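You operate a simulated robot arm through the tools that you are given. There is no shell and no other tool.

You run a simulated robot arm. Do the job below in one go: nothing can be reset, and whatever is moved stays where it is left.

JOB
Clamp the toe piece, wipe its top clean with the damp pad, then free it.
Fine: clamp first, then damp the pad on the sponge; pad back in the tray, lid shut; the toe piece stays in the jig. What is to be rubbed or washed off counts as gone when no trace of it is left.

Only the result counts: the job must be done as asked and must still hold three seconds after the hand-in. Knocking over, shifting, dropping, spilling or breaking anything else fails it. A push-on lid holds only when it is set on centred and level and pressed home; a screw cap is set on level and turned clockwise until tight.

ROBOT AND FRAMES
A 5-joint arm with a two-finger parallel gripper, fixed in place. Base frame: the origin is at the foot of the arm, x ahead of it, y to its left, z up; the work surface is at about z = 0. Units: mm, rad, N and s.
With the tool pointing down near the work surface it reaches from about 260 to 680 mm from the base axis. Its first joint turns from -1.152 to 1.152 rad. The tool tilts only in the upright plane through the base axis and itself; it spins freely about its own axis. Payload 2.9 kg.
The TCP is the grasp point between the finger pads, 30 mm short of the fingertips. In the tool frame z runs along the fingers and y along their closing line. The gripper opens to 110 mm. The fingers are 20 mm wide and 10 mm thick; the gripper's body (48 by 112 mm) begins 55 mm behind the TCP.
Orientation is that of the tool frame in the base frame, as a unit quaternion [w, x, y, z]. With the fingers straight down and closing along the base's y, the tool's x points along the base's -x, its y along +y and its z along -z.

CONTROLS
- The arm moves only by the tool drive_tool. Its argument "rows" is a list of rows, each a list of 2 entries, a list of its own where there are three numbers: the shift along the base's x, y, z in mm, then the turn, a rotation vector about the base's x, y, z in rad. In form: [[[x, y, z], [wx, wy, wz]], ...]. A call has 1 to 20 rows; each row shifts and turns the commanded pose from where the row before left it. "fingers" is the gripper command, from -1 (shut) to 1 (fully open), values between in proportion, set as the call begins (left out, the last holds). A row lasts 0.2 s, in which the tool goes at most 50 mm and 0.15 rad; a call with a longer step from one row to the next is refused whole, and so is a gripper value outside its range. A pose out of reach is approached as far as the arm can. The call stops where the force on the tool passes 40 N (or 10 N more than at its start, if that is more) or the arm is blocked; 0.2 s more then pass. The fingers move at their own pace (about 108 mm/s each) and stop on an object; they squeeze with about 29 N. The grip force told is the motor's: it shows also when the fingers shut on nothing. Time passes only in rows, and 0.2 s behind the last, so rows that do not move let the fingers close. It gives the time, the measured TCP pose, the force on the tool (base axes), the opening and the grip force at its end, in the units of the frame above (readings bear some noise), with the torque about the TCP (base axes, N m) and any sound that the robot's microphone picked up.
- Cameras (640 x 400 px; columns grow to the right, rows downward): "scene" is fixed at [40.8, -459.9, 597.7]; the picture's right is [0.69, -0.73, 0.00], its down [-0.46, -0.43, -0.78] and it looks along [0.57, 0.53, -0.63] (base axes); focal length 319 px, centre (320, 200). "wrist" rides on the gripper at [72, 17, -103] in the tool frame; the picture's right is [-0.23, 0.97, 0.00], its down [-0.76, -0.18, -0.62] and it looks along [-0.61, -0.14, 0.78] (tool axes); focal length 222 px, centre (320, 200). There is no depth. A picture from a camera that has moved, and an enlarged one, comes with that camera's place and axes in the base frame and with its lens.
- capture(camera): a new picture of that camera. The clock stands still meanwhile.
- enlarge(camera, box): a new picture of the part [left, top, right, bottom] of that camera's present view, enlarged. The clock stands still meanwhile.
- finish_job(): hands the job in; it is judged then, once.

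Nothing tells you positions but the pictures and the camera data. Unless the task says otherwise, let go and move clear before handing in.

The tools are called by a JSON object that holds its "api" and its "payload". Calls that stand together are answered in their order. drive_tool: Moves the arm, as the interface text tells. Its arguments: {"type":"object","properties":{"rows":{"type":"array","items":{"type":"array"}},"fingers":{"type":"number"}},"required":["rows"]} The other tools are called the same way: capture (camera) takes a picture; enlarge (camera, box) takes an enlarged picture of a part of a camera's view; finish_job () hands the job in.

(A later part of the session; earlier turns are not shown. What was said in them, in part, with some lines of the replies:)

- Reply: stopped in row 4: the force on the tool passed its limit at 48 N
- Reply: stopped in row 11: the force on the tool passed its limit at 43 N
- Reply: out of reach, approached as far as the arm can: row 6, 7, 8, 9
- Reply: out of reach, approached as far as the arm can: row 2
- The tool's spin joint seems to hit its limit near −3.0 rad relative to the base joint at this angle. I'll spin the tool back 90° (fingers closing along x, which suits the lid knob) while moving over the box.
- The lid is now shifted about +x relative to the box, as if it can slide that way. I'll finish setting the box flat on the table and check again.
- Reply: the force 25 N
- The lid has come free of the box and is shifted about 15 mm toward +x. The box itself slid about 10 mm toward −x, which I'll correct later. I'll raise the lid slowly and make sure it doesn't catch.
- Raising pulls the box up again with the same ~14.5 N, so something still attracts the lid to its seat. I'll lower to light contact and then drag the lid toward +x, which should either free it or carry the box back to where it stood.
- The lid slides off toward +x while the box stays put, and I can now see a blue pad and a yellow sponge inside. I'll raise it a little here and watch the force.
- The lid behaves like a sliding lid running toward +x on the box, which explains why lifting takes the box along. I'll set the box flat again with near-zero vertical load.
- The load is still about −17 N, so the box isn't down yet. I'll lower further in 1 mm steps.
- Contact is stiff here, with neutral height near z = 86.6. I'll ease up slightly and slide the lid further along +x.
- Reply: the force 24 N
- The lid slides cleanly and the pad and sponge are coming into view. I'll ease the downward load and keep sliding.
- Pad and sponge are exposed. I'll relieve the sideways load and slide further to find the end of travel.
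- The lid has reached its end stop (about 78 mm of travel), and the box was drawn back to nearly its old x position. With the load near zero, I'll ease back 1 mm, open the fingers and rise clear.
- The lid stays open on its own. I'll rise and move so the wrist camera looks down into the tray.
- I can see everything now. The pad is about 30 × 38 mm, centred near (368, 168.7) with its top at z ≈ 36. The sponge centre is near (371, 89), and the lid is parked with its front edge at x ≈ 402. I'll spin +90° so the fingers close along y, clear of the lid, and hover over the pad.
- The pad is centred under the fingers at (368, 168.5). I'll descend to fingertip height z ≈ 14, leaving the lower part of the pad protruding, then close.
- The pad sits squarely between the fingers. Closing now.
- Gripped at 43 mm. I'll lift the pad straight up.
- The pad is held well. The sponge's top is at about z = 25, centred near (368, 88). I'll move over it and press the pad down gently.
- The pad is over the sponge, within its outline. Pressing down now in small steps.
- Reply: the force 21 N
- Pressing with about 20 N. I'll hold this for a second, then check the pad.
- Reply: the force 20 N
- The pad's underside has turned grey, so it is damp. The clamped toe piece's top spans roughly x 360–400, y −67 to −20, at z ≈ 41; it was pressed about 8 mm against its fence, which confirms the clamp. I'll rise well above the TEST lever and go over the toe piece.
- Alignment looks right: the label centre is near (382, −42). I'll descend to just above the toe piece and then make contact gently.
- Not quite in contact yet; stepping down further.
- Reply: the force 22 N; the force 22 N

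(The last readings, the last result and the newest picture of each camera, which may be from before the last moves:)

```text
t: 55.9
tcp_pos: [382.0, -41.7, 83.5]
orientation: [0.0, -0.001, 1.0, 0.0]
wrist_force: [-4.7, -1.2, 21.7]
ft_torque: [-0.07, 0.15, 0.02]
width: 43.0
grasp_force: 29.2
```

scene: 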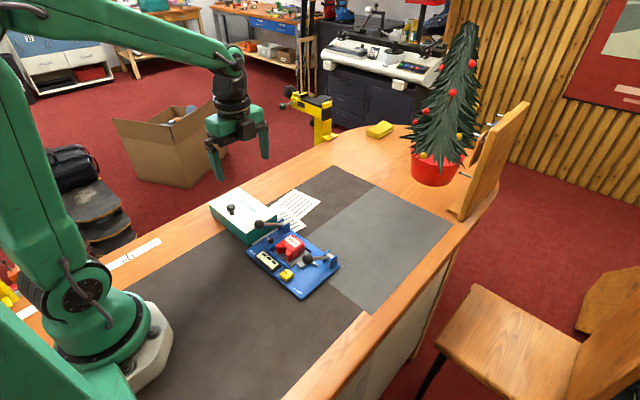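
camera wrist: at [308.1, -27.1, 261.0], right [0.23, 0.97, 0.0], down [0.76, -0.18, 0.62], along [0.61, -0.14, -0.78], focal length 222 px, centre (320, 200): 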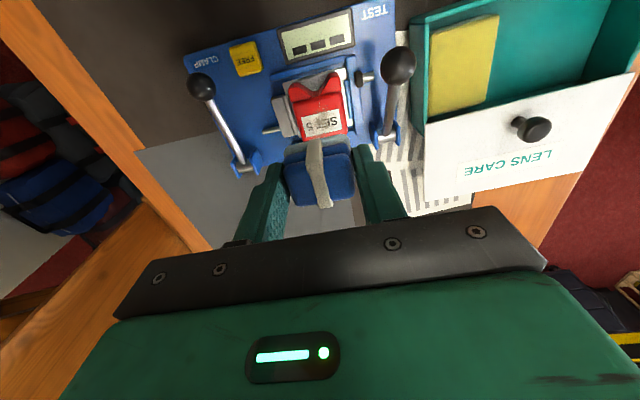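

Contact made at about 20 N. I'll ease off a little and rub back and forth along x.

{"api": "drive_tool", "payload": {"rows": [[[0, 0, 0.5], [0, 0, 0]], [[-4, 0, 0], [0, 0, 0]], [[-4, 0, 0], [0, 0, 0]], [[-4, 0, 0], [0, 0, 0]], [[4, 0, 0], [0, 0, 0]], [[4, 0, 0], [0, 0, 0]], [[4, 0, 0], [0, 0, 0]], [[4, 0, 0], [0, 0, 0]], [[4, 0, 0], [0, 0, 0]], [[4, 0, 0], [0, 0, 0]], [[-4, 0, 0], [0, 0, 0]], [[-4, 0, 0], [0, 0, 0]], [[-4, 0, 0], [0, 0, 0]]], "fingers": -1}}

{"api": "enlarge", "payload": {"camera": "scene", "box": [260, 200, 340, 270]}}

```text
t: 58.7
tcp_pos: [381.5, -41.3, 82.5]
orientation: [0.001, 0.0, 1.0, 0.0]
wrist_force: [3.0, 0.6, 8.0]
ft_torque: [0.05, -0.09, -0.02]
width: 42.9
grasp_force: 29.2
```

```text
5.71 times, centred on (300, 235) of scene
camera zoom: at [40.8, -459.8, 597.7], right [0.69, -0.73, 0.0], down [-0.46, -0.43, -0.78], along [0.57, 0.53, -0.63], focal length 1823 px, centre (434, 0)
```

zoom: 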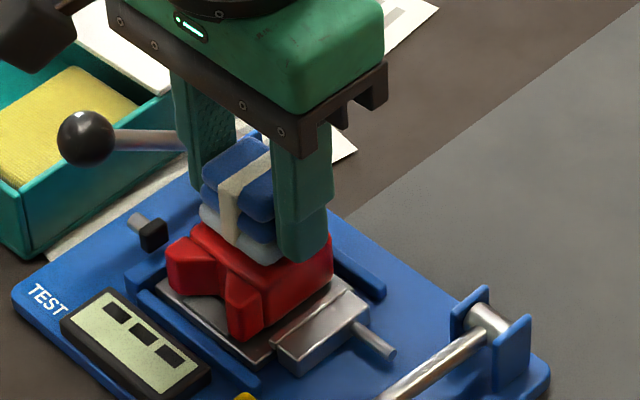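

Rubbing works at about 8 N with no disturbance. I'll add strokes in y at different x positions to cover the whole top.

{"api": "drive_tool", "payload": {"rows": [[[-4, 0, -0.3], [0, 0, 0]], [[-4, 0, 0], [0, 0, 0]], [[0, 4, 0], [0, 0, 0]], [[0, 4, 0], [0, 0, 0]], [[0, -4, 0], [0, 0, 0]], [[0, -4, 0], [0, 0, 0]], [[0, -4, 0], [0, 0, 0]], [[0, -4, 0], [0, 0, 0]], [[4, 0, 0], [0, 0, 0]], [[4, 0, 0], [0, 0, 0]], [[0, 4, 0], [0, 0, 0]], [[0, 4, 0], [0, 0, 0]], [[0, 4, 0], [0, 0, 0]], [[0, 4, 0], [0, 0, 0]], [[4, 0, 0], [0, 0, 0]], [[4, 0, 0], [0, 0, 0]], [[0, -4, 0], [0, 0, 0]], [[0, -4, 0], [0, 0, 0]], [[0, -4, 0], [0, 0, 0]], [[0, -4, 0], [0, 0, 0]]], "fingers": -1}}

{"api": "drive_tool", "payload": {"rows": [[[0, 4, 0], [0, 0, 0]], [[0, 4, 0], [0, 0, 0]], [[-4, 0, 0], [0, 0, 0]], [[-4, 0, 0], [0, 0, 0]], [[-4, 0, 0], [0, 0, 0]], [[-4, 0, 0], [0, 0, 0]], [[4, 0, 0], [0, 0, 0]], [[4, 0, 0], [0, 0, 0]], [[0, 0, 5], [0, 0, 0]], [[0, 0, 25], [0, 0, 0]], [[0, 0, 30], [0, 0, 0]], [[0, 0, 20], [0, 0, 0]]], "fingers": -1}}

{"api": "enlarge", "payload": {"camera": "scene", "box": [275, 220, 325, 260]}}

{"api": "enlarge", "payload": {"camera": "wrist", "box": [250, 50, 390, 170]}}

```text
t: 62.9
tcp_pos: [388.6, -50.5, 80.9]
orientation: [-0.001, 0.0, 1.0, 0.0]
wrist_force: [-1.0, -0.1, 0.2]
ft_torque: [0.02, -0.02, 0.0]
width: 43.2
grasp_force: 29.0
```

```text
t: 65.5
tcp_pos: [380.5, -41.9, 161.8]
orientation: [-0.001, -0.001, 1.0, 0.001]
wrist_force: [-0.8, -0.1, -0.4]
ft_torque: [0.0, 0.04, 0.01]
width: 43.1
grasp_force: 28.8
```

```text
10.00 times, centred on (300, 240) of scene
camera zoom: at [40.8, -459.9, 597.7], right [0.69, -0.73, 0.0], down [-0.46, -0.43, -0.78], along [0.57, 0.53, -0.63], focal length 3190 px, centre (520, -200)
```

zoom: 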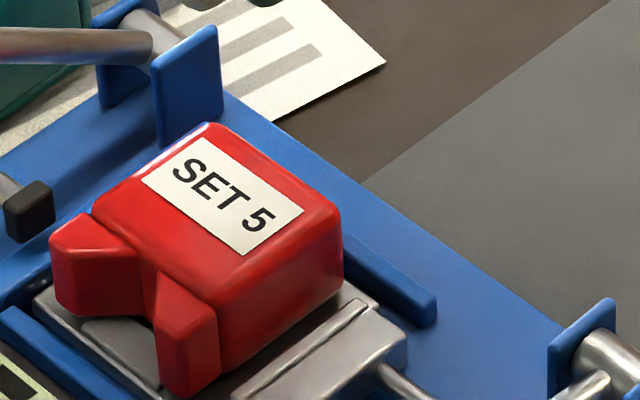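

```text
3.33 times, centred on (320, 110) of wrist
camera zoom: at [307.8, -24.5, 265.1], right [0.23, 0.97, 0.0], down [0.76, -0.18, 0.62], along [0.61, -0.14, -0.78], focal length 740 px, centre (320, 500)
```

zoom: 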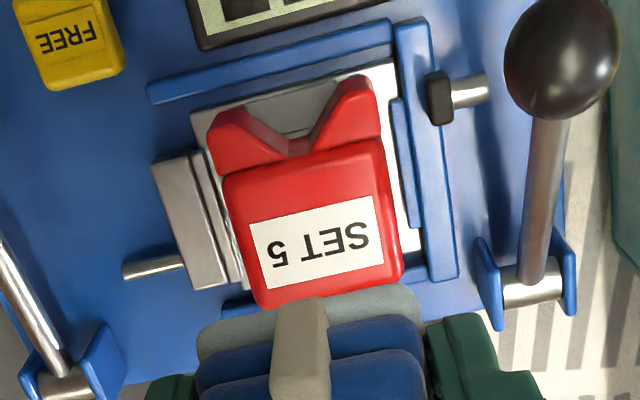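

The label now reads crisp and clean. I'll check for leftover traces at maximum zoom.

{"api": "enlarge", "payload": {"camera": "scene", "box": [282, 228, 306, 248]}}

{"api": "enlarge", "payload": {"camera": "wrist", "box": [292, 85, 348, 125]}}

```text
16.00 times, centred on (294, 238) of scene
camera zoom: at [40.8, -459.9, 597.7], right [0.69, -0.73, 0.0], down [-0.46, -0.43, -0.78], along [0.57, 0.53, -0.63], focal length 5103 px, centre (736, -408)
```

zoom: 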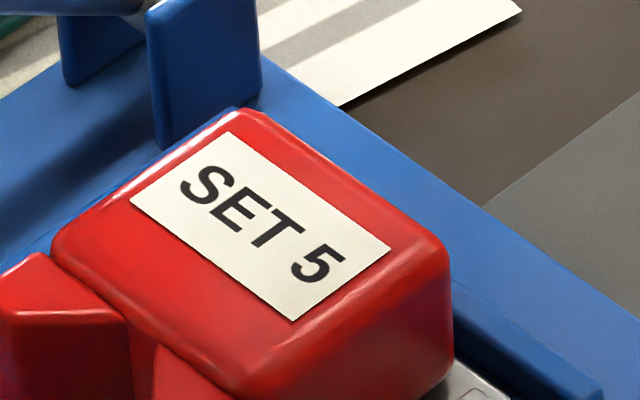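

```text
10.00 times, centred on (320, 105) of wrist
camera zoom: at [307.8, -24.5, 265.1], right [0.23, 0.97, 0.0], down [0.76, -0.18, 0.62], along [0.61, -0.14, -0.78], focal length 2221 px, centre (320, 1150)
```

zoom: 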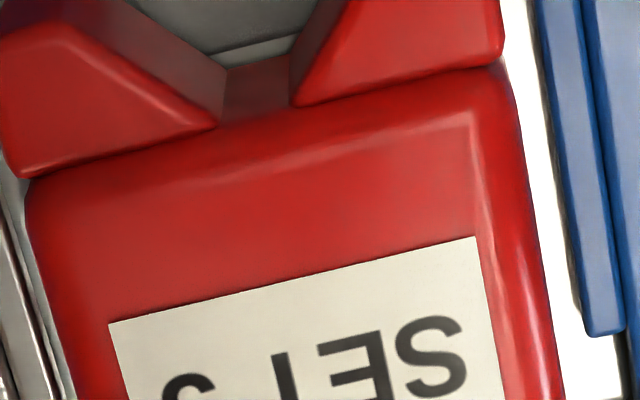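

No visible traces. For certainty I'll make one more firm pass, since the contact had become light toward the end.

{"api": "drive_tool", "payload": {"rows": [[[0, 0, -30], [0, 0, 0]], [[0, 0, -30], [0, 0, 0]], [[0, 0, -14], [0, 0, 0]], [[0, 0, -3], [0, 0, 0]], [[0, 0, -1.5], [0, 0, 0]], [[0, 0, -1], [0, 0, 0]]], "fingers": -1}}

```text
t: 66.9
tcp_pos: [380.9, -41.3, 82.0]
orientation: [0.001, 0.0, 1.0, 0.001]
wrist_force: [0.7, 0.3, 0.0]
ft_torque: [0.02, 0.01, -0.03]
width: 42.9
grasp_force: 29.0
```

{"api": "drive_tool", "payload": {"rows": [[[0, 0, -1], [0, 0, 0]], [[0, 0, -0.7], [0, 0, 0]]], "fingers": -1}}

```text
t: 67.5
tcp_pos: [380.3, -41.6, 82.2]
orientation: [-0.001, 0.0, 1.0, 0.0]
wrist_force: [-2.0, -0.6, 8.1]
ft_torque: [0.04, 0.11, 0.01]
width: 43.0
grasp_force: 29.3
```

Good contact at about 8 N. I'll run the final rubbing pass and then lift.

{"api": "drive_tool", "payload": {"rows": [[[-4, 0, -0.3], [0, 0, 0]], [[-4, 0, 0], [0, 0, 0]], [[-4, 0, 0], [0, 0, 0]], [[4, 3, 0], [0, 0, 0]], [[4, 0, 0], [0, 0, 0]], [[4, 0, 0], [0, 0, 0]], [[4, 0, 0], [0, 0, 0]], [[4, 0, 0], [0, 0, 0]], [[4, 0, 0], [0, 0, 0]], [[0, -4, 0], [0, 0, 0]], [[-4, -4, 0], [0, 0, 0]], [[-4, 0, 0], [0, 0, 0]], [[-4, 0, 0], [0, 0, 0]], [[-4, 0, 0], [0, 0, 0]], [[-4, 0, 0], [0, 0, 0]], [[4, 2, 0], [0, 0, 0]], [[4, 3, 0], [0, 0, 0]]], "fingers": -1}}

{"api": "drive_tool", "payload": {"rows": [[[0, 0, 5], [0, 0, 0]], [[0, 0, 25], [0, 0, 0]], [[0, 0, 30], [0, 0, 0]], [[0, 0, 20], [0, 0, 0]]], "fingers": -1}}

{"api": "enlarge", "payload": {"camera": "scene", "box": [205, 160, 345, 300]}}

{"api": "enlarge", "payload": {"camera": "scene", "box": [282, 228, 306, 248]}}

{"api": "enlarge", "payload": {"camera": "wrist", "box": [220, 60, 420, 220]}}

```text
t: 71.1
tcp_pos: [381.9, -42.5, 81.7]
orientation: [0.0, 0.0, 1.0, 0.0]
wrist_force: [1.4, -1.0, -0.5]
ft_torque: [0.0, 0.02, 0.01]
width: 42.7
grasp_force: 29.4
```

```text
t: 72.1
tcp_pos: [380.9, -42.7, 160.3]
orientation: [-0.001, 0.001, 1.0, 0.001]
wrist_force: [-0.4, 0.5, -0.9]
ft_torque: [0.0, -0.03, -0.01]
width: 42.9
grasp_force: 28.7
```

```text
2.86 times, centred on (275, 230) of scene
camera zoom: at [40.8, -459.9, 597.7], right [0.69, -0.73, 0.0], down [-0.46, -0.43, -0.78], along [0.57, 0.53, -0.63], focal length 911 px, centre (449, 114)
```

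zoom: 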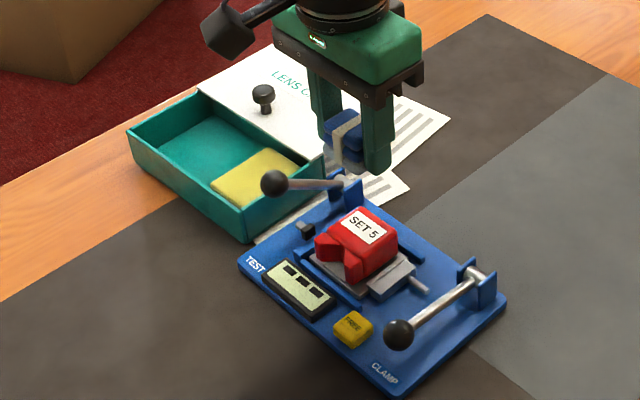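

```text
16.00 times, centred on (294, 238) of scene
camera zoom: at [40.8, -459.9, 597.7], right [0.69, -0.73, 0.0], down [-0.46, -0.43, -0.78], along [0.57, 0.53, -0.63], focal length 5103 px, centre (736, -408)
```

zoom: 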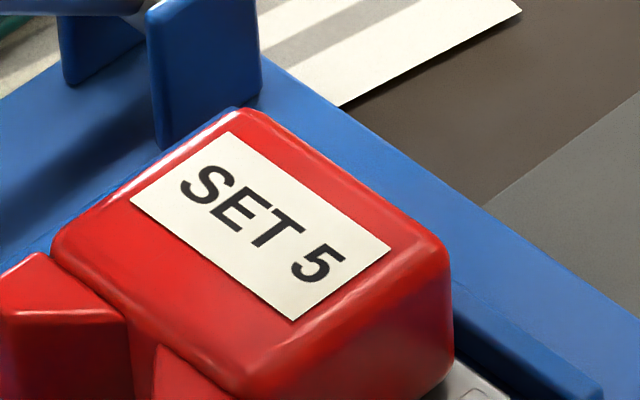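

```text
2.50 times, centred on (320, 140) of wrist
camera zoom: at [307.8, -25.3, 263.5], right [0.23, 0.97, 0.0], down [0.76, -0.18, 0.62], along [0.61, -0.14, -0.78], focal length 555 px, centre (320, 350)
```

zoom: 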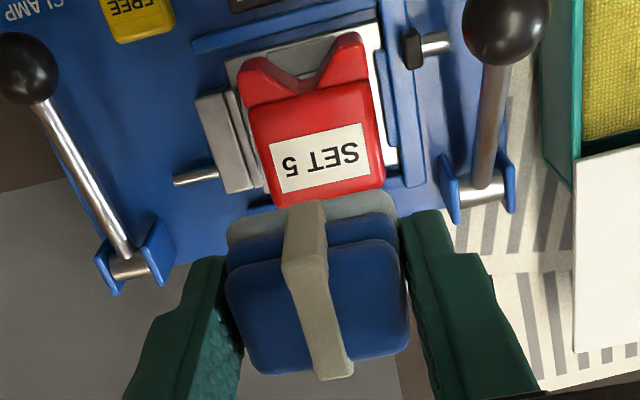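

The top is clean. Now I'll take the pad back over the tray at a safe height and lower it into its old spot.

{"api": "drive_tool", "payload": {"rows": [[[-2, 35, 0], [0, 0, 0]], [[-2, 35, 0], [0, 0, 0]], [[-2, 35, 0], [0, 0, 0]], [[-2, 35, 0], [0, 0, 0]], [[-2, 35, 0], [0, 0, 0]], [[-2, 36, 0], [0, 0, 0]], [[0, 0, -30], [0, 0, 0]], [[0, 0, -30], [0, 0, 0]]], "fingers": -1}}

{"api": "capture", "payload": {"camera": "wrist"}}

{"api": "enlarge", "payload": {"camera": "scene", "box": [205, 140, 305, 240]}}

```text
t: 73.9
tcp_pos: [369.1, 169.5, 100.1]
orientation: [0.0, 0.0, 1.0, 0.001]
wrist_force: [-0.2, 0.1, -0.5]
ft_torque: [-0.02, -0.01, 0.01]
width: 43.2
grasp_force: 28.3
```

```text
taken
camera wrist: at [295.6, 187.0, 202.4], right [0.23, 0.97, 0.0], down [0.76, -0.18, 0.62], along [0.61, -0.14, -0.78], focal length 222 px, centre (320, 200)
```

wrist: 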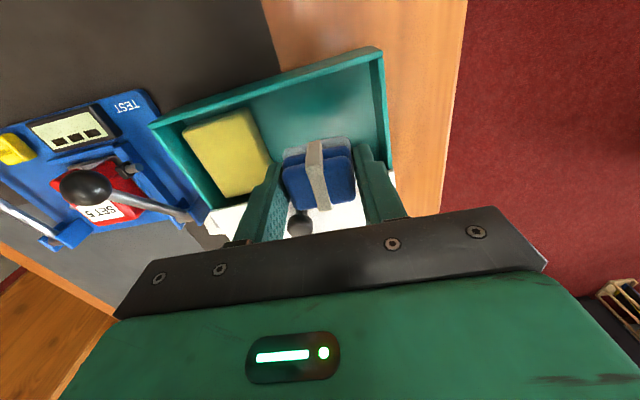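

```text
4.00 times, centred on (255, 190) of scene
camera zoom: at [40.8, -459.8, 597.7], right [0.69, -0.73, 0.0], down [-0.46, -0.43, -0.78], along [0.57, 0.53, -0.63], focal length 1276 px, centre (580, 240)
```

zoom: 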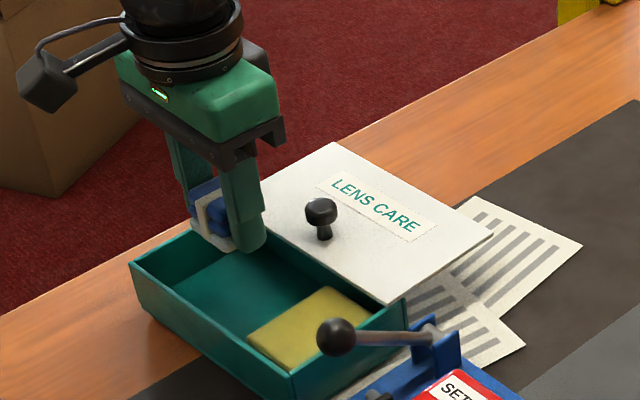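

Positioned over the old spot. Lowering to just above the tray floor, then feeling for contact.

{"api": "drive_tool", "payload": {"rows": [[[0, -0.5, -20], [0, 0, 0]], [[0, -0.5, -20], [0, 0, 0]], [[0, 0, -10], [0, 0, 0]], [[0, 0, -3], [0, 0, 0]]], "fingers": -1}}

{"api": "drive_tool", "payload": {"rows": [[[0, 0, -1], [0, 0, 0]], [[0, 0, -1], [0, 0, 0]]], "fingers": -1}}

```text
t: 74.9
tcp_pos: [370.4, 168.9, 46.2]
orientation: [0.001, 0.001, 1.0, 0.0]
wrist_force: [0.0, -0.9, -1.3]
ft_torque: [-0.01, 0.0, 0.0]
width: 42.8
grasp_force: 29.2
```

```text
t: 75.5
tcp_pos: [368.6, 168.0, 45.2]
orientation: [0.0, -0.001, 1.0, 0.0]
wrist_force: [0.2, -0.4, -0.6]
ft_torque: [0.01, 0.0, -0.01]
width: 42.9
grasp_force: 29.0
```

{"api": "drive_tool", "payload": {"rows": [[[0, 0, -1], [0, 0, 0]], [[0, 0, -0.7], [0, 0, 0]]], "fingers": -1}}

```text
t: 76.1
tcp_pos: [368.6, 168.1, 43.7]
orientation: [0.0, 0.0, 1.0, -0.001]
wrist_force: [-0.5, -1.1, -0.4]
ft_torque: [0.01, -0.02, 0.02]
width: 43.1
grasp_force: 29.2
```

No contact yet at 43.7, so I'll continue in small steps.

{"api": "drive_tool", "payload": {"rows": [[[0, 0, -0.7], [0, 0, 0]], [[0, 0, -0.7], [0, 0, 0]]], "fingers": -1}}

{"api": "drive_tool", "payload": {"rows": [[[0, 0, -0.7], [0, 0, 0]]], "fingers": -1}}

```text
t: 76.7
tcp_pos: [368.6, 168.3, 41.0]
orientation: [0.001, -0.001, 1.0, -0.001]
wrist_force: [0.3, 1.8, -0.5]
ft_torque: [-0.01, 0.02, -0.02]
width: 43.0
grasp_force: 29.5
```

```text
t: 77.1
tcp_pos: [369.2, 167.9, 41.7]
orientation: [0.0, 0.0, 1.0, 0.0]
wrist_force: [-0.2, 0.1, -0.5]
ft_torque: [0.05, 0.0, -0.02]
width: 43.2
grasp_force: 29.0
```

{"api": "drive_tool", "payload": {"rows": [[[0, 0, -0.7], [0, 0, 0]], [[0, 0, -0.6], [0, 0, 0]]], "fingers": -1}}

{"api": "enlarge", "payload": {"camera": "scene", "box": [215, 170, 275, 230]}}

{"api": "enlarge", "payload": {"camera": "wrist", "box": [200, 50, 440, 220]}}

```text
t: 77.7
tcp_pos: [369.8, 167.4, 39.7]
orientation: [0.0, 0.0, 1.0, -0.001]
wrist_force: [0.7, -0.3, -0.2]
ft_torque: [0.03, -0.02, -0.01]
width: 43.0
grasp_force: 29.7
```

```text
6.67 times, centred on (245, 200) of scene
camera zoom: at [40.8, -459.9, 597.7], right [0.69, -0.73, 0.0], down [-0.46, -0.43, -0.78], along [0.57, 0.53, -0.63], focal length 2126 px, centre (820, 200)
```

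zoom: 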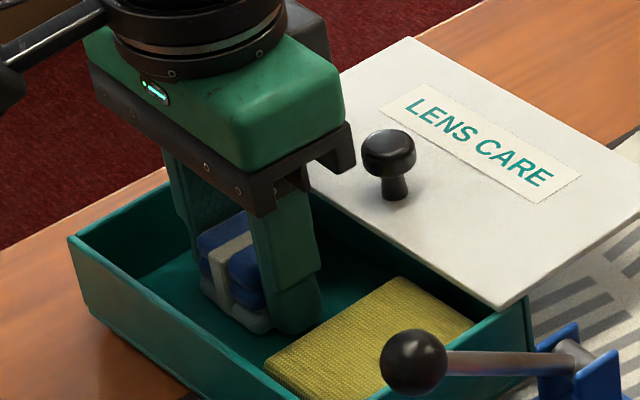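

```text
2.35 times, centred on (320, 135) of wrist
camera zoom: at [295.9, 185.6, 143.0], right [0.23, 0.97, 0.0], down [0.76, -0.18, 0.62], along [0.61, -0.14, -0.78], focal length 523 px, centre (320, 353)
```

zoom: 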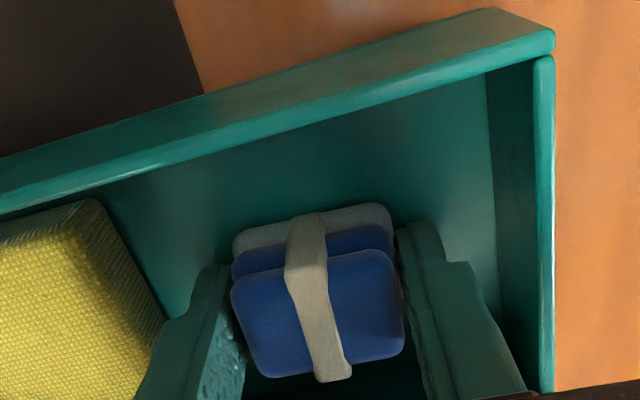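

It's very close to the floor. I'll continue in fine steps until I feel contact.

{"api": "drive_tool", "payload": {"rows": [[[0, 0, -0.7], [0, 0, 0]], [[0, 0, -0.5], [0, 0, 0]]], "fingers": -1}}

{"api": "drive_tool", "payload": {"rows": [[[0, 0, -0.6], [0, 0, 0]]], "fingers": -1}}

```text
t: 78.3
tcp_pos: [368.4, 167.7, 39.9]
orientation: [0.001, 0.001, 1.0, 0.0]
wrist_force: [1.1, 0.4, -0.1]
ft_torque: [0.0, 0.0, 0.0]
width: 43.2
grasp_force: 29.7
```

```text
t: 78.7
tcp_pos: [370.0, 168.2, 39.3]
orientation: [-0.001, 0.0, 1.0, 0.0]
wrist_force: [-3.4, -3.9, 10.2]
ft_torque: [-0.06, 0.15, 0.04]
width: 42.9
grasp_force: 28.6
```

Contact with the tray floor. Releasing the pad and rising straight up.

{"api": "drive_tool", "payload": {"rows": [[[0, 0, 0.5], [0, 0, 0]], [[0, 0, 0], [0, 0, 0]]], "fingers": -0.05}}

{"api": "drive_tool", "payload": {"rows": [[[0, 0, 5], [0, 0, 0]], [[0, 0, 10], [0, 0, 0]], [[0, 0, 25], [0, 0, 0]], [[0, 0, 40], [0, 0, 0]], [[0, 0, 40], [0, 0, 0]]], "fingers": -0.05}}

{"api": "capture", "payload": {"camera": "wrist"}}

{"api": "enlarge", "payload": {"camera": "scene", "box": [205, 160, 305, 260]}}

```text
t: 79.3
tcp_pos: [369.6, 168.2, 39.5]
orientation: [-0.001, 0.0, 1.0, -0.001]
wrist_force: [0.8, -1.2, 0.1]
ft_torque: [0.01, -0.02, 0.03]
width: 52.3
grasp_force: 0.0
```

```text
t: 80.5
tcp_pos: [369.7, 168.5, 160.6]
orientation: [0.0, 0.001, 1.0, 0.0]
wrist_force: [-0.2, -0.2, 0.6]
ft_torque: [-0.01, -0.01, -0.01]
width: 52.4
grasp_force: 0.1
```

```text
taken
camera wrist: at [296.3, 185.1, 262.8], right [0.23, 0.97, 0.0], down [0.76, -0.18, 0.62], along [0.61, -0.14, -0.78], focal length 222 px, centre (320, 200)
```

wrist: 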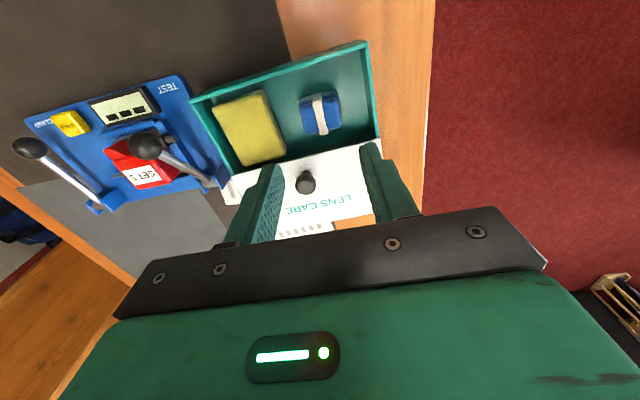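

```text
4.00 times, centred on (255, 210) of scene
camera zoom: at [40.8, -459.9, 597.7], right [0.69, -0.73, 0.0], down [-0.46, -0.43, -0.78], along [0.57, 0.53, -0.63], focal length 1276 px, centre (580, 160)
```

zoom: 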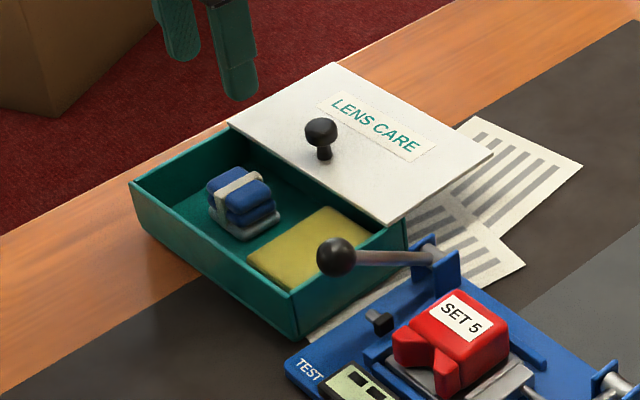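

The pad is back in its place in the tray. To shut the lid without binding, I'll close the fingers and push the knob from its +x side (knob at about (421, 139.5)) toward −x.

{"api": "drive_tool", "payload": {"rows": [[[26, -10, 0], [0, 0, 0]], [[26, -10, -5], [0, 0, 0]], [[26, -9, -10], [0, 0, 0]], [[0, 0, -15], [0, 0, 0]], [[0, 0, -10], [0, 0, 0]]], "fingers": -1}}

{"api": "capture", "payload": {"camera": "wrist"}}

{"api": "enlarge", "payload": {"camera": "scene", "box": [225, 140, 325, 240]}}

```text
t: 81.7
tcp_pos: [446.9, 139.9, 118.7]
orientation: [-0.001, 0.0, 1.0, 0.0]
wrist_force: [0.0, 0.2, -0.4]
ft_torque: [0.01, -0.03, -0.02]
width: 0.0
grasp_force: 29.1
```

```text
taken
camera wrist: at [373.8, 156.8, 222.0], right [0.23, 0.97, 0.0], down [0.76, -0.18, 0.62], along [0.61, -0.14, -0.78], focal length 222 px, centre (320, 200)
```

wrist: 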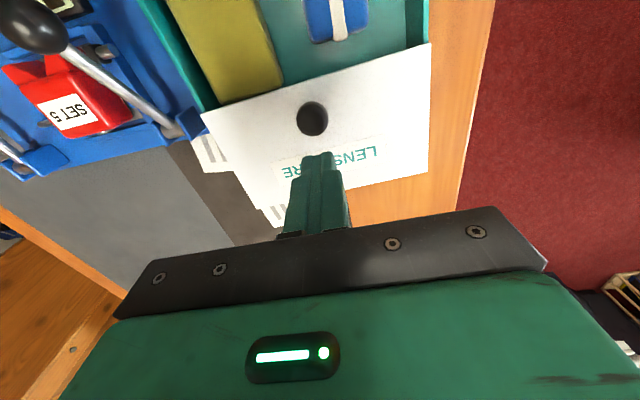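

```text
4.00 times, centred on (275, 190) of scene
camera zoom: at [40.8, -459.9, 597.7], right [0.69, -0.73, 0.0], down [-0.46, -0.43, -0.78], along [0.57, 0.53, -0.63], focal length 1276 px, centre (500, 240)
```

zoom: 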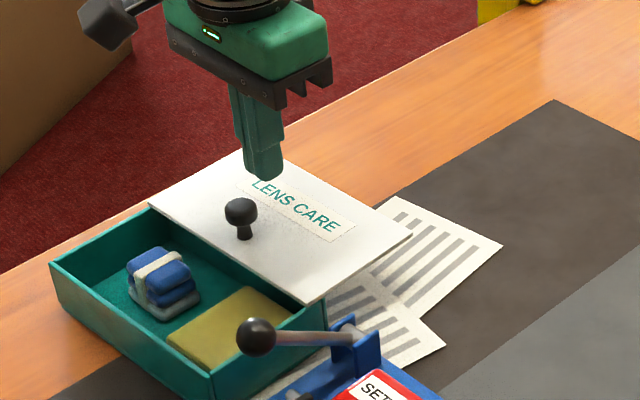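

Knob at (422, 140.5). My fingers are about 4 mm clear on its +x side. I'll descend to fingertip z ≈ 53 and start pushing gently.

{"api": "drive_tool", "payload": {"rows": [[[1, 0.5, -15], [0, 0, 0]], [[0, 0, -12], [0, 0, 0]], [[0, 0, -8], [0, 0, 0]]], "fingers": -1}}

{"api": "drive_tool", "payload": {"rows": [[[-4, 0, 0], [0, 0, 0]], [[-4, 0, 0], [0, 0, 0]], [[-4, 0, 0], [0, 0, 0]], [[-4, 0, 0], [0, 0, 0]]], "fingers": -1}}

{"api": "enlarge", "payload": {"camera": "scene", "box": [205, 160, 305, 250]}}

```text
t: 82.5
tcp_pos: [448.2, 140.1, 84.6]
orientation: [-0.001, -0.001, 1.0, 0.0]
wrist_force: [-0.6, 0.0, -0.2]
ft_torque: [0.0, -0.02, 0.0]
width: 0.0
grasp_force: 29.0
```

```text
t: 83.5
tcp_pos: [432.5, 139.4, 83.5]
orientation: [0.0, 0.001, 1.0, 0.0]
wrist_force: [0.7, -0.3, 0.2]
ft_torque: [0.0, -0.03, 0.0]
width: 0.0
grasp_force: 29.0
```

```text
4.44 times, centred on (255, 205) of scene
camera zoom: at [40.8, -459.9, 597.7], right [0.69, -0.73, 0.0], down [-0.46, -0.43, -0.78], along [0.57, 0.53, -0.63], focal length 1418 px, centre (609, 178)
```

zoom: 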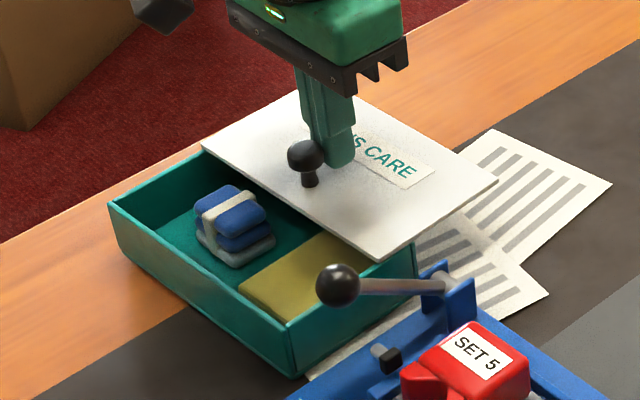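

The lid slides shut with under 1 N. Continuing, following the slight rail angle.

{"api": "drive_tool", "payload": {"rows": [[[-4, -0.25, 0], [0, 0, 0]], [[-4, -0.25, 0], [0, 0, 0]], [[-4, -0.25, 0], [0, 0, 0]], [[-4, -0.25, 0], [0, 0, 0]], [[-4, -0.25, 0], [0, 0, 0]], [[-4, -0.25, 0], [0, 0, 0]], [[-4, -0.25, 0], [0, 0, 0]], [[-4, -0.25, 0], [0, 0, 0]], [[-4, -0.25, 0], [0, 0, 0]], [[-4, -0.25, 0], [0, 0, 0]], [[-4, -0.25, 0], [0, 0, 0]], [[-4, -0.25, 0], [0, 0, 0]]], "fingers": -1}}

{"api": "enlarge", "payload": {"camera": "scene", "box": [205, 160, 305, 250]}}

```text
t: 86.1
tcp_pos: [383.2, 137.2, 83.6]
orientation: [0.0, 0.0, 1.0, -0.001]
wrist_force: [0.8, -0.2, -0.1]
ft_torque: [-0.01, -0.01, 0.0]
width: 0.0
grasp_force: 28.8
```

```text
4.44 times, centred on (255, 205) of scene
camera zoom: at [40.8, -459.9, 597.7], right [0.69, -0.73, 0.0], down [-0.46, -0.43, -0.78], along [0.57, 0.53, -0.63], focal length 1418 px, centre (609, 178)
```

zoom: 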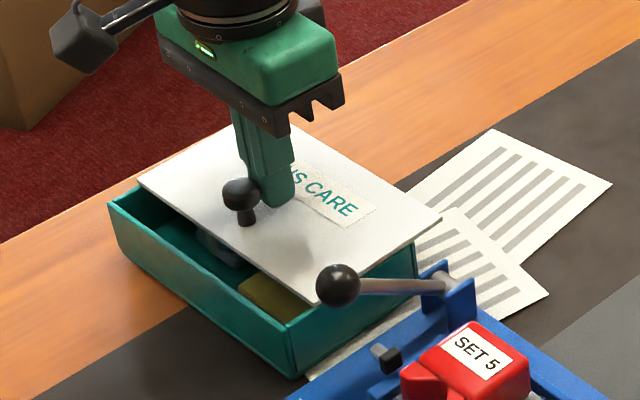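

Almost shut. I'll go on in smaller steps and watch for the stop.

{"api": "drive_tool", "payload": {"rows": [[[-3, -0.2, 0], [0, 0, 0]], [[-3, -0.2, 0], [0, 0, 0]], [[-3, -0.2, 0], [0, 0, 0]], [[-3, -0.2, 0], [0, 0, 0]], [[-2, -0.1, 0], [0, 0, 0]], [[-2, -0.1, 0], [0, 0, 0]]], "fingers": -1}}

{"api": "enlarge", "payload": {"camera": "scene", "box": [205, 165, 285, 245]}}

```text
t: 87.5
tcp_pos: [367.5, 136.6, 84.7]
orientation: [-0.001, 0.0, 1.0, 0.001]
wrist_force: [0.5, -0.5, 0.4]
ft_torque: [-0.04, 0.0, -0.02]
width: 0.1
grasp_force: 28.5
```

```text
5.00 times, centred on (245, 205) of scene
camera zoom: at [40.8, -459.9, 597.7], right [0.69, -0.73, 0.0], down [-0.46, -0.43, -0.78], along [0.57, 0.53, -0.63], focal length 1595 px, centre (695, 175)
```

zoom: 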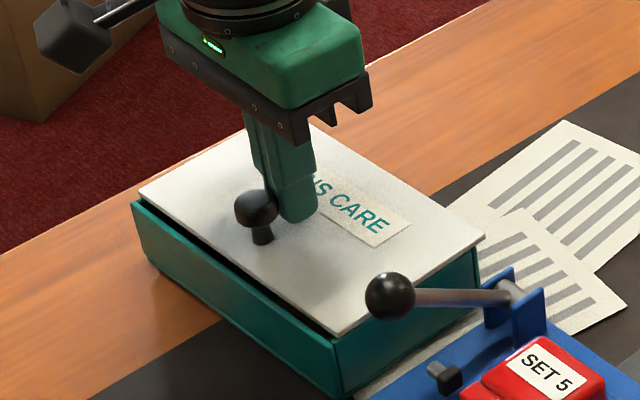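

About 4–5 mm remain. Continuing in 1 mm steps.

{"api": "drive_tool", "payload": {"rows": [[[-1, 0, 0], [0, 0, 0]], [[-1, 0, 0], [0, 0, 0]], [[-1, 0, 0], [0, 0, 0]]], "fingers": -1}}

{"api": "drive_tool", "payload": {"rows": [[[-0.8, 0, 0], [0, 0, 0]]], "fingers": -1}}

{"api": "enlarge", "payload": {"camera": "scene", "box": [205, 165, 285, 245]}}

```text
t: 88.3
tcp_pos: [365.2, 136.6, 83.3]
orientation: [0.0, 0.0, 1.0, 0.0]
wrist_force: [0.0, -0.7, 0.4]
ft_torque: [0.02, 0.02, 0.0]
width: 0.0
grasp_force: 29.3
```

```text
t: 88.7
tcp_pos: [364.3, 135.7, 83.2]
orientation: [0.0, -0.001, 1.0, 0.0]
wrist_force: [1.1, 0.9, -0.1]
ft_torque: [-0.04, -0.03, 0.03]
width: 0.2
grasp_force: 29.4
```

```text
5.00 times, centred on (245, 205) of scene
camera zoom: at [40.8, -459.9, 597.7], right [0.69, -0.73, 0.0], down [-0.46, -0.43, -0.78], along [0.57, 0.53, -0.63], focal length 1595 px, centre (695, 175)
```

zoom: 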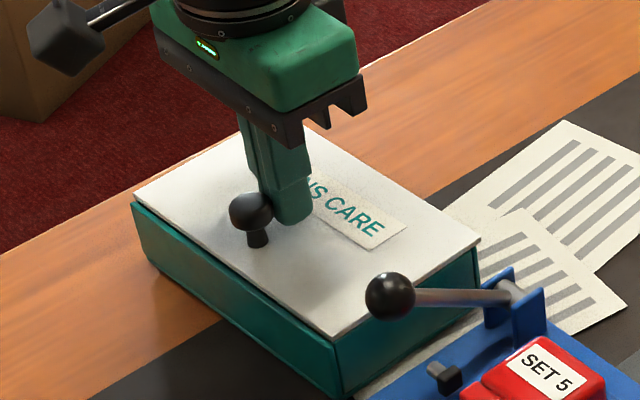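

{"api": "drive_tool", "payload": {"rows": [[[-0.7, 0, 0], [0, 0, 0]], [[-0.7, 0, 0], [0, 0, 0]]], "fingers": -1}}

{"api": "enlarge", "payload": {"camera": "scene", "box": [215, 190, 275, 240]}}

```text
t: 89.3
tcp_pos: [364.2, 137.6, 83.8]
orientation: [-0.001, 0.0, 1.0, 0.0]
wrist_force: [0.8, -0.2, 0.4]
ft_torque: [-0.05, 0.01, -0.04]
width: 0.0
grasp_force: 29.1
```

```text
8.00 times, centred on (245, 215) of scene
camera zoom: at [40.8, -459.9, 597.7], right [0.69, -0.73, 0.0], down [-0.46, -0.43, -0.78], along [0.57, 0.53, -0.63], focal length 2552 px, centre (920, 80)
```

zoom: 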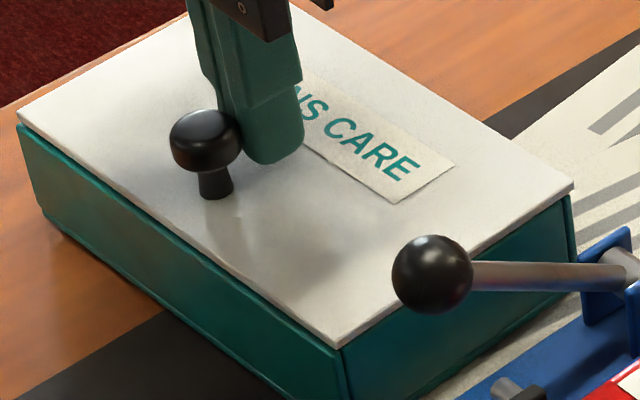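

{"api": "drive_tool", "payload": {"rows": [[[-0.7, 0, 0], [0, 0, 0]], [[-0.7, 0, 0], [0, 0, 0]]], "fingers": -1}}

{"api": "drive_tool", "payload": {"rows": [[[-0.7, 0, 0], [0, 0, 0]]], "fingers": -1}}

{"api": "enlarge", "payload": {"camera": "scene", "box": [215, 190, 275, 240]}}

```text
t: 89.9
tcp_pos: [361.5, 137.0, 84.0]
orientation: [-0.001, -0.001, 1.0, 0.0]
wrist_force: [0.3, 0.0, 0.2]
ft_torque: [0.03, 0.0, -0.01]
width: 0.1
grasp_force: 28.9
```

```text
t: 90.3
tcp_pos: [360.8, 137.5, 84.3]
orientation: [0.0, -0.001, 1.0, 0.0]
wrist_force: [3.3, -0.5, -2.2]
ft_torque: [-0.02, -0.04, 0.03]
width: 0.0
grasp_force: 29.4
```

```text
8.00 times, centred on (245, 215) of scene
camera zoom: at [40.8, -459.9, 597.7], right [0.69, -0.73, 0.0], down [-0.46, -0.43, -0.78], along [0.57, 0.53, -0.63], focal length 2552 px, centre (920, 80)
```

zoom: 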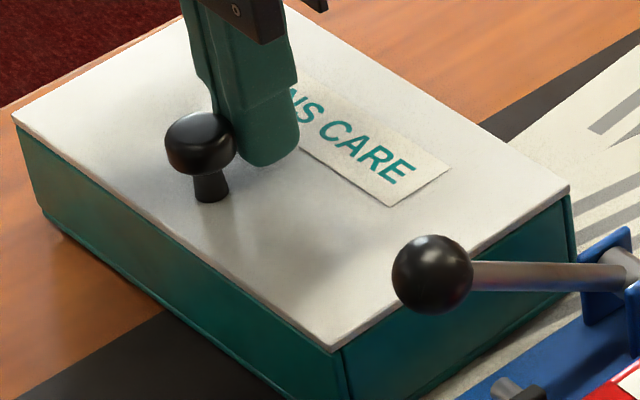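

The lid is at its stop and flush. Only about 2 mm and 2° of box shift remain. I'll back off the knob, rise, and head for the FREE button near (316, −99), spinning so the gripper body stays clear of the clamp lever.

{"api": "drive_tool", "payload": {"rows": [[[3, 0, 0], [0, 0, 0]], [[4, 0, 5], [0, 0, 0]], [[0, 0, 30], [0, 0, 0]], [[0, 0, 40], [0, 0, 0]], [[0, 0, 15], [0, 0, 0]]], "fingers": -1}}

{"api": "drive_tool", "payload": {"rows": [[[-4, -21, 0], [0, 0, -0.1428]], [[-4, -21, 0], [0, 0, -0.1428]], [[-4, -21, 0], [0, 0, -0.1428]], [[-4, -21, 0], [0, 0, -0.1428]], [[-4, -21, 0], [0, 0, -0.1428]], [[-4, -21, 0], [0, 0, -0.1428]], [[-4, -22, 0], [0, 0, -0.1428]], [[-4, -22, 0], [0, 0, -0.1428]], [[-4, -22, 0], [0, 0, -0.1428]], [[-5, -22, 0], [0, 0, -0.1428]], [[-5, -22, 0], [0, 0, -0.1428]]], "fingers": -1}}

{"api": "capture", "payload": {"camera": "wrist"}}

{"api": "enlarge", "payload": {"camera": "scene", "box": [205, 170, 345, 300]}}

```text
t: 91.5
tcp_pos: [368.8, 135.7, 175.1]
orientation: [0.0, 0.001, 1.0, 0.0]
wrist_force: [0.1, 0.3, 0.3]
ft_torque: [-0.02, 0.01, 0.0]
width: 0.0
grasp_force: 28.9
```

```text
t: 93.9
tcp_pos: [321.5, -98.3, 175.0]
orientation: [0.0, 0.708, 0.706, -0.001]
wrist_force: [1.0, -0.7, 0.8]
ft_torque: [-0.03, 0.0, -0.03]
width: 0.0
grasp_force: 28.5
```

```text
taken
camera wrist: at [338.3, -26.2, 276.9], right [0.97, -0.23, 0.0], down [-0.18, -0.76, 0.62], along [-0.14, -0.61, -0.78], focal length 222 px, centre (320, 200)
```

wrist: 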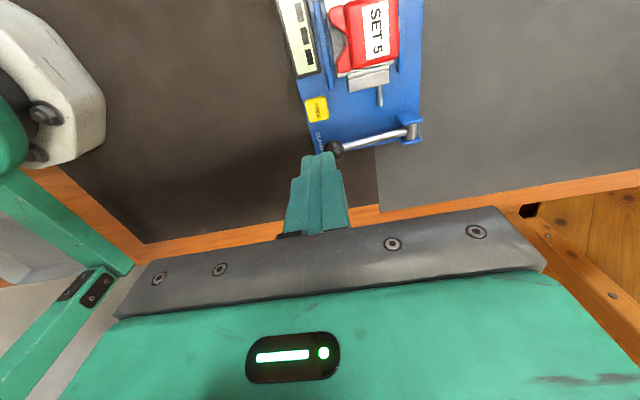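

```text
3.08 times, centred on (275, 235) of scene
camera zoom: at [40.8, -459.8, 597.7], right [0.69, -0.73, 0.0], down [-0.46, -0.43, -0.78], along [0.57, 0.53, -0.63], focal length 981 px, centre (458, 92)
```

zoom: 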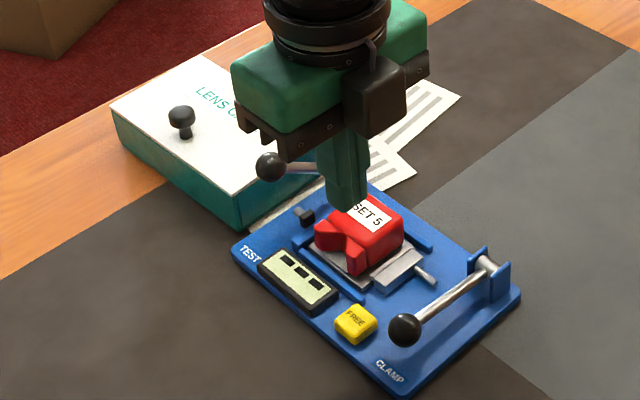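

FREE button confirmed at (316.5, −98.3, z ≈ 20). I'll move above it and descend to just over it.

{"api": "drive_tool", "payload": {"rows": [[[-5, 0, -30], [0, 0, 0]], [[0, 0, -40], [0, 0, 0]], [[0, 0, -30], [0, 0, 0]], [[0, 0, -12], [0, 0, 0]]], "fingers": -1}}

{"api": "enlarge", "payload": {"camera": "scene", "box": [255, 210, 345, 300]}}

{"api": "capture", "payload": {"camera": "wrist"}}

```text
t: 94.9
tcp_pos: [316.7, -100.9, 60.8]
orientation: [0.0, 0.708, 0.707, 0.0]
wrist_force: [0.6, -0.2, -0.3]
ft_torque: [0.0, 0.01, 0.0]
width: 0.0
grasp_force: 29.2
```

```text
4.44 times, centred on (300, 255) of scene
camera zoom: at [40.8, -459.9, 597.7], right [0.69, -0.73, 0.0], down [-0.46, -0.43, -0.78], along [0.57, 0.53, -0.63], focal length 1418 px, centre (409, -44)
```

zoom: 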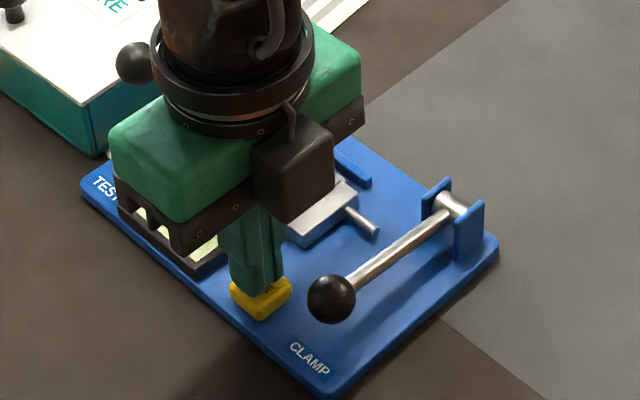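

```text
taken
camera wrist: at [333.1, -26.6, 164.4], right [0.97, -0.23, 0.0], down [-0.18, -0.76, 0.62], along [-0.14, -0.61, -0.78], focal length 222 px, centre (320, 200)
```

wrist: 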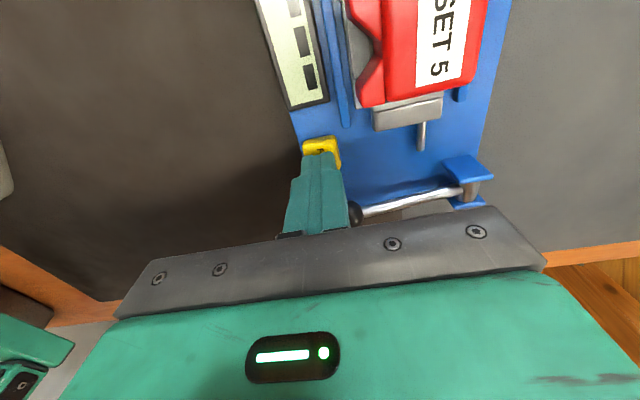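

The fingertips are right above the button. Pressing down in 1.5–2 mm steps.

{"api": "drive_tool", "payload": {"rows": [[[0, 1, -3], [0, 0, 0]], [[0, 0, -2], [0, 0, 0]], [[0, 0, -2], [0, 0, 0]], [[0, 0, -1.5], [0, 0, 0]], [[0, 0, -1.5], [0, 0, 0]], [[0, 0, -1.5], [0, 0, 0]], [[0, 0, -1.5], [0, 0, 0]]], "fingers": -1}}

{"api": "enlarge", "payload": {"camera": "scene", "box": [255, 210, 345, 300]}}

```text
t: 96.1
tcp_pos: [317.0, -98.3, 54.1]
orientation: [0.0, 0.707, 0.707, 0.0]
wrist_force: [-6.1, 0.0, 13.9]
ft_torque: [0.02, 0.17, 0.0]
width: 0.1
grasp_force: 28.8
heard: click
stopped in row 6: the force on the tool passed its limit at 45 N (the readings are from after the stop); the commanded pose is now the measured one
```

```text
4.44 times, centred on (300, 255) of scene
camera zoom: at [40.7, -459.8, 597.7], right [0.69, -0.73, 0.0], down [-0.46, -0.43, -0.78], along [0.57, 0.53, -0.63], focal length 1418 px, centre (409, -44)
```

zoom: 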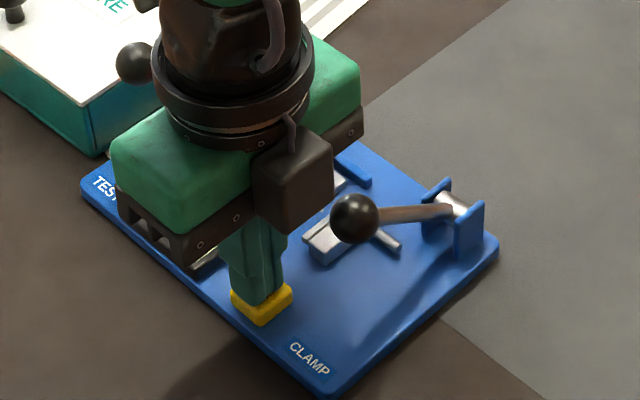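

A click was heard, the lever sprang up and the slider retracted, so the toe piece is free. I'll rise clear and check everything.

{"api": "drive_tool", "payload": {"rows": [[[0, 0, 5], [0, 0, 0]], [[0, 0, 20], [0, 0, 0]], [[0, 0, 40], [0, 0, 0]], [[0, 0, 45], [0, 0, 0]], [[5, 0, 40], [0, 0, 0]], [[35, -10, 20], [0, 0, 0]], [[40, -20, 10], [0, 0, 0]], [[40, -20, 10], [0, 0, 0]]], "fingers": -1}}

{"api": "capture", "payload": {"camera": "scene"}}

{"api": "enlarge", "payload": {"camera": "scene", "box": [205, 170, 345, 300]}}

{"api": "enlarge", "payload": {"camera": "scene", "box": [275, 220, 325, 260]}}

{"api": "capture", "payload": {"camera": "wrist"}}

```text
t: 97.9
tcp_pos: [437.8, -149.8, 244.0]
orientation: [0.0, 0.708, 0.707, 0.001]
wrist_force: [-1.2, -0.3, 0.7]
ft_torque: [0.01, 0.01, -0.01]
width: 0.1
grasp_force: 28.8
```

```text
taken
```

scene: 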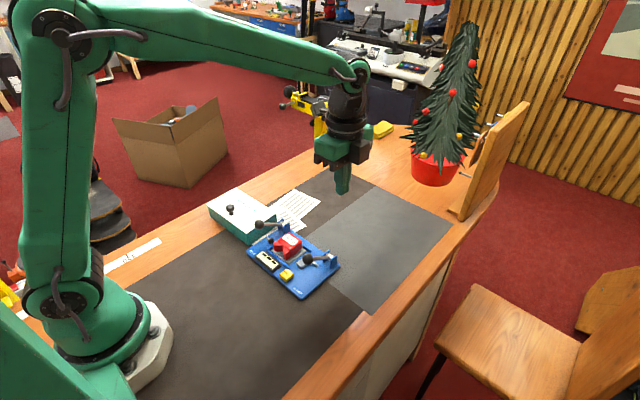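

```text
3.08 times, centred on (275, 235) of scene
camera zoom: at [40.8, -459.8, 597.7], right [0.69, -0.73, 0.0], down [-0.46, -0.43, -0.78], along [0.57, 0.53, -0.63], focal length 981 px, centre (458, 92)
```

zoom: 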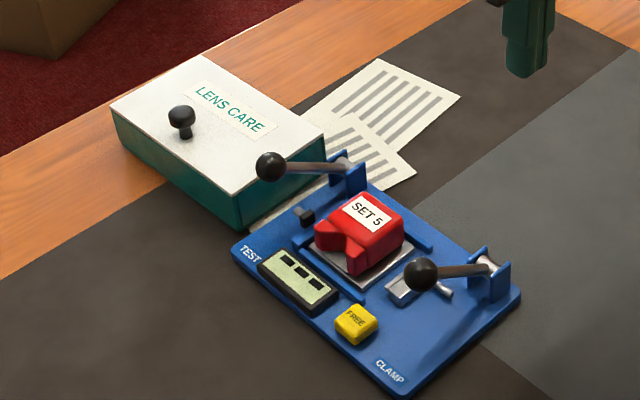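

```text
10.00 times, centred on (300, 240) of scene
camera zoom: at [40.8, -459.8, 597.7], right [0.69, -0.73, 0.0], down [-0.46, -0.43, -0.78], along [0.57, 0.53, -0.63], focal length 3190 px, centre (520, -200)
```

zoom: 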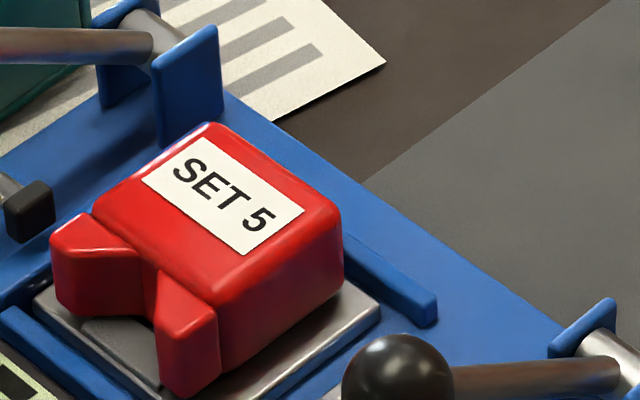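

```text
taken
camera wrist: at [453.5, -75.8, 346.6], right [0.97, -0.23, 0.0], down [-0.18, -0.76, 0.62], along [-0.14, -0.61, -0.78], focal length 222 px, centre (320, 200)
```

wrist: 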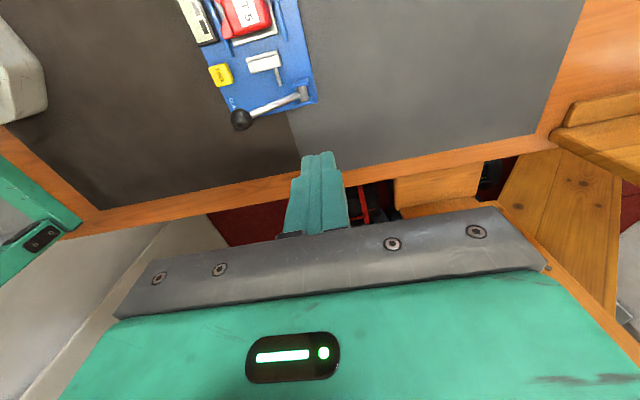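

The toe piece is clean, free and still seated in the jig, and the lever is back up. I'll take a final close look at the lid seam before handing in.

{"api": "enlarge", "payload": {"camera": "scene", "box": [205, 185, 285, 245]}}

{"api": "enlarge", "payload": {"camera": "scene", "box": [230, 215, 262, 245]}}

{"api": "enlarge", "payload": {"camera": "scene", "box": [260, 200, 300, 230]}}

```text
6.67 times, centred on (245, 215) of scene
camera zoom: at [40.8, -459.8, 597.7], right [0.69, -0.73, 0.0], down [-0.46, -0.43, -0.78], along [0.57, 0.53, -0.63], focal length 2126 px, centre (820, 100)
```

zoom: 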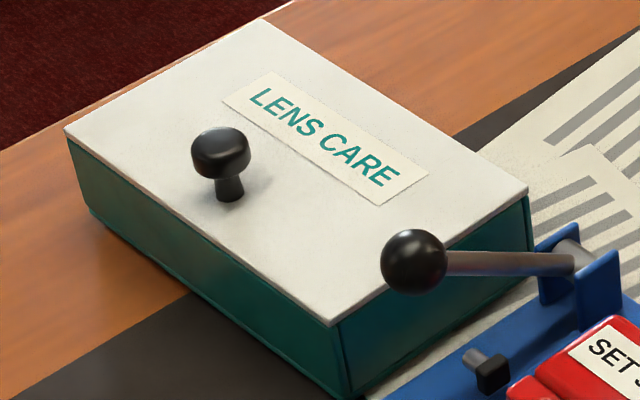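

```text
13.33 times, centred on (246, 230) of scene
camera zoom: at [40.8, -459.8, 597.7], right [0.69, -0.73, 0.0], down [-0.46, -0.43, -0.78], along [0.57, 0.53, -0.63], focal length 4253 px, centre (1307, -200)
```

zoom: 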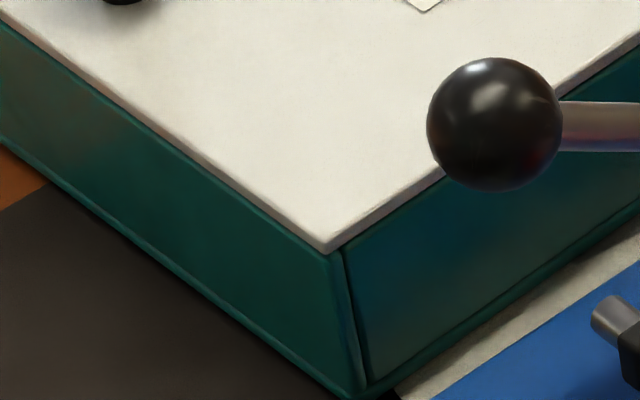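

```text
13.33 times, centred on (280, 215) of scene
camera zoom: at [40.8, -459.8, 597.7], right [0.69, -0.73, 0.0], down [-0.46, -0.43, -0.78], along [0.57, 0.53, -0.63], focal length 4253 px, centre (853, 0)
```

zoom: 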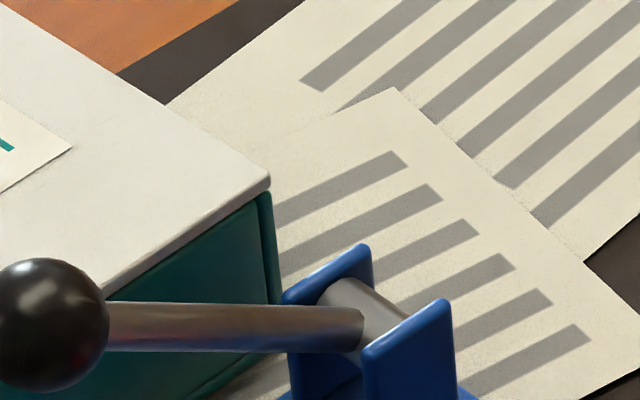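

The lid looks flush. To be careful I'll compare it with the same crop I took of the shut box at the start.

{"api": "enlarge", "payload": {"camera": "scene", "box": [195, 175, 305, 250]}}

{"api": "enlarge", "payload": {"camera": "scene", "box": [200, 190, 230, 215]}}

```text
5.33 times, centred on (250, 212) of scene
camera zoom: at [40.8, -459.8, 597.7], right [0.69, -0.73, 0.0], down [-0.46, -0.43, -0.78], along [0.57, 0.53, -0.63], focal length 1701 px, centre (693, 133)
```

zoom: 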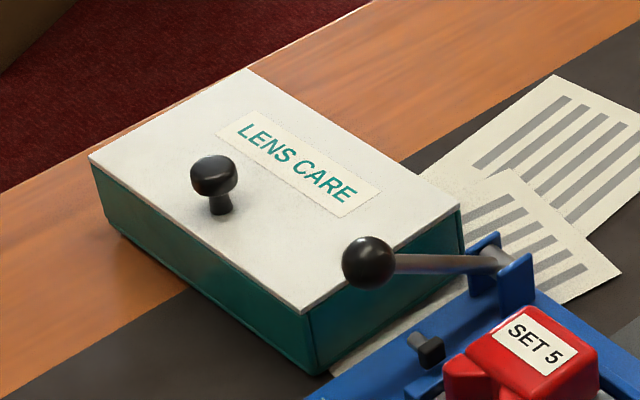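

```text
16.00 times, centred on (215, 202) of scene
camera zoom: at [40.8, -459.8, 597.7], right [0.69, -0.73, 0.0], down [-0.46, -0.43, -0.78], along [0.57, 0.53, -0.63], focal length 5103 px, centre (2000, 160)
```

zoom: 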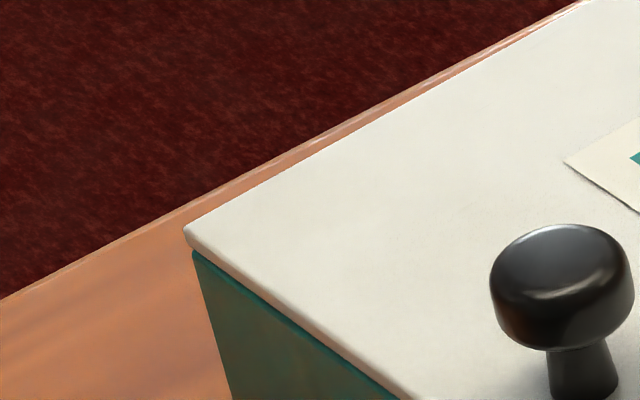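

The lid is flush on all sides, and the pad was put back in the tray before I shut it. The toe piece is clean, freed and in the jig, and the arm is clear of everything. The box is turned by about 2° from where it stood, with its centre within 3 mm. I'm handing in.

{"api": "finish_job", "payload": {}}

```text
The job is handed in.
```

The job is handed in: the toe piece was clamped, its top wiped clean with the damp pad, and then freed. It is still sitting in the jig. I don't have a verdict back, so the points below are what I saw in the last pictures.

- **Clamp:** I pressed the CLAMP lever to its end stop. The slider pushed the toe piece about 8 mm against its fence. Pressing FREE at the end gave a click, the lever sprang up and the slider drew back.
- **Wiping:** I damped the pad on the sponge after clamping, and its underside turned grey. After two passes the "SET 5" label and the red top show no trace of grime at full zoom.
- **Tray and lid:** The pad is back in its spot in the tray. The lid is shut and looks flush on all sides.
- **Box disturbed:** I first took the lid for a lift-off one, but it slides. Lifting it raised and tilted the box a few times and moved it. The box now stands turned by about 2°, with its centre within about 3 mm of where it was. I did not straighten it, because pushing it risked opening the lid.

I did not touch the TEST lever, the papers or the folded yellow cloth.
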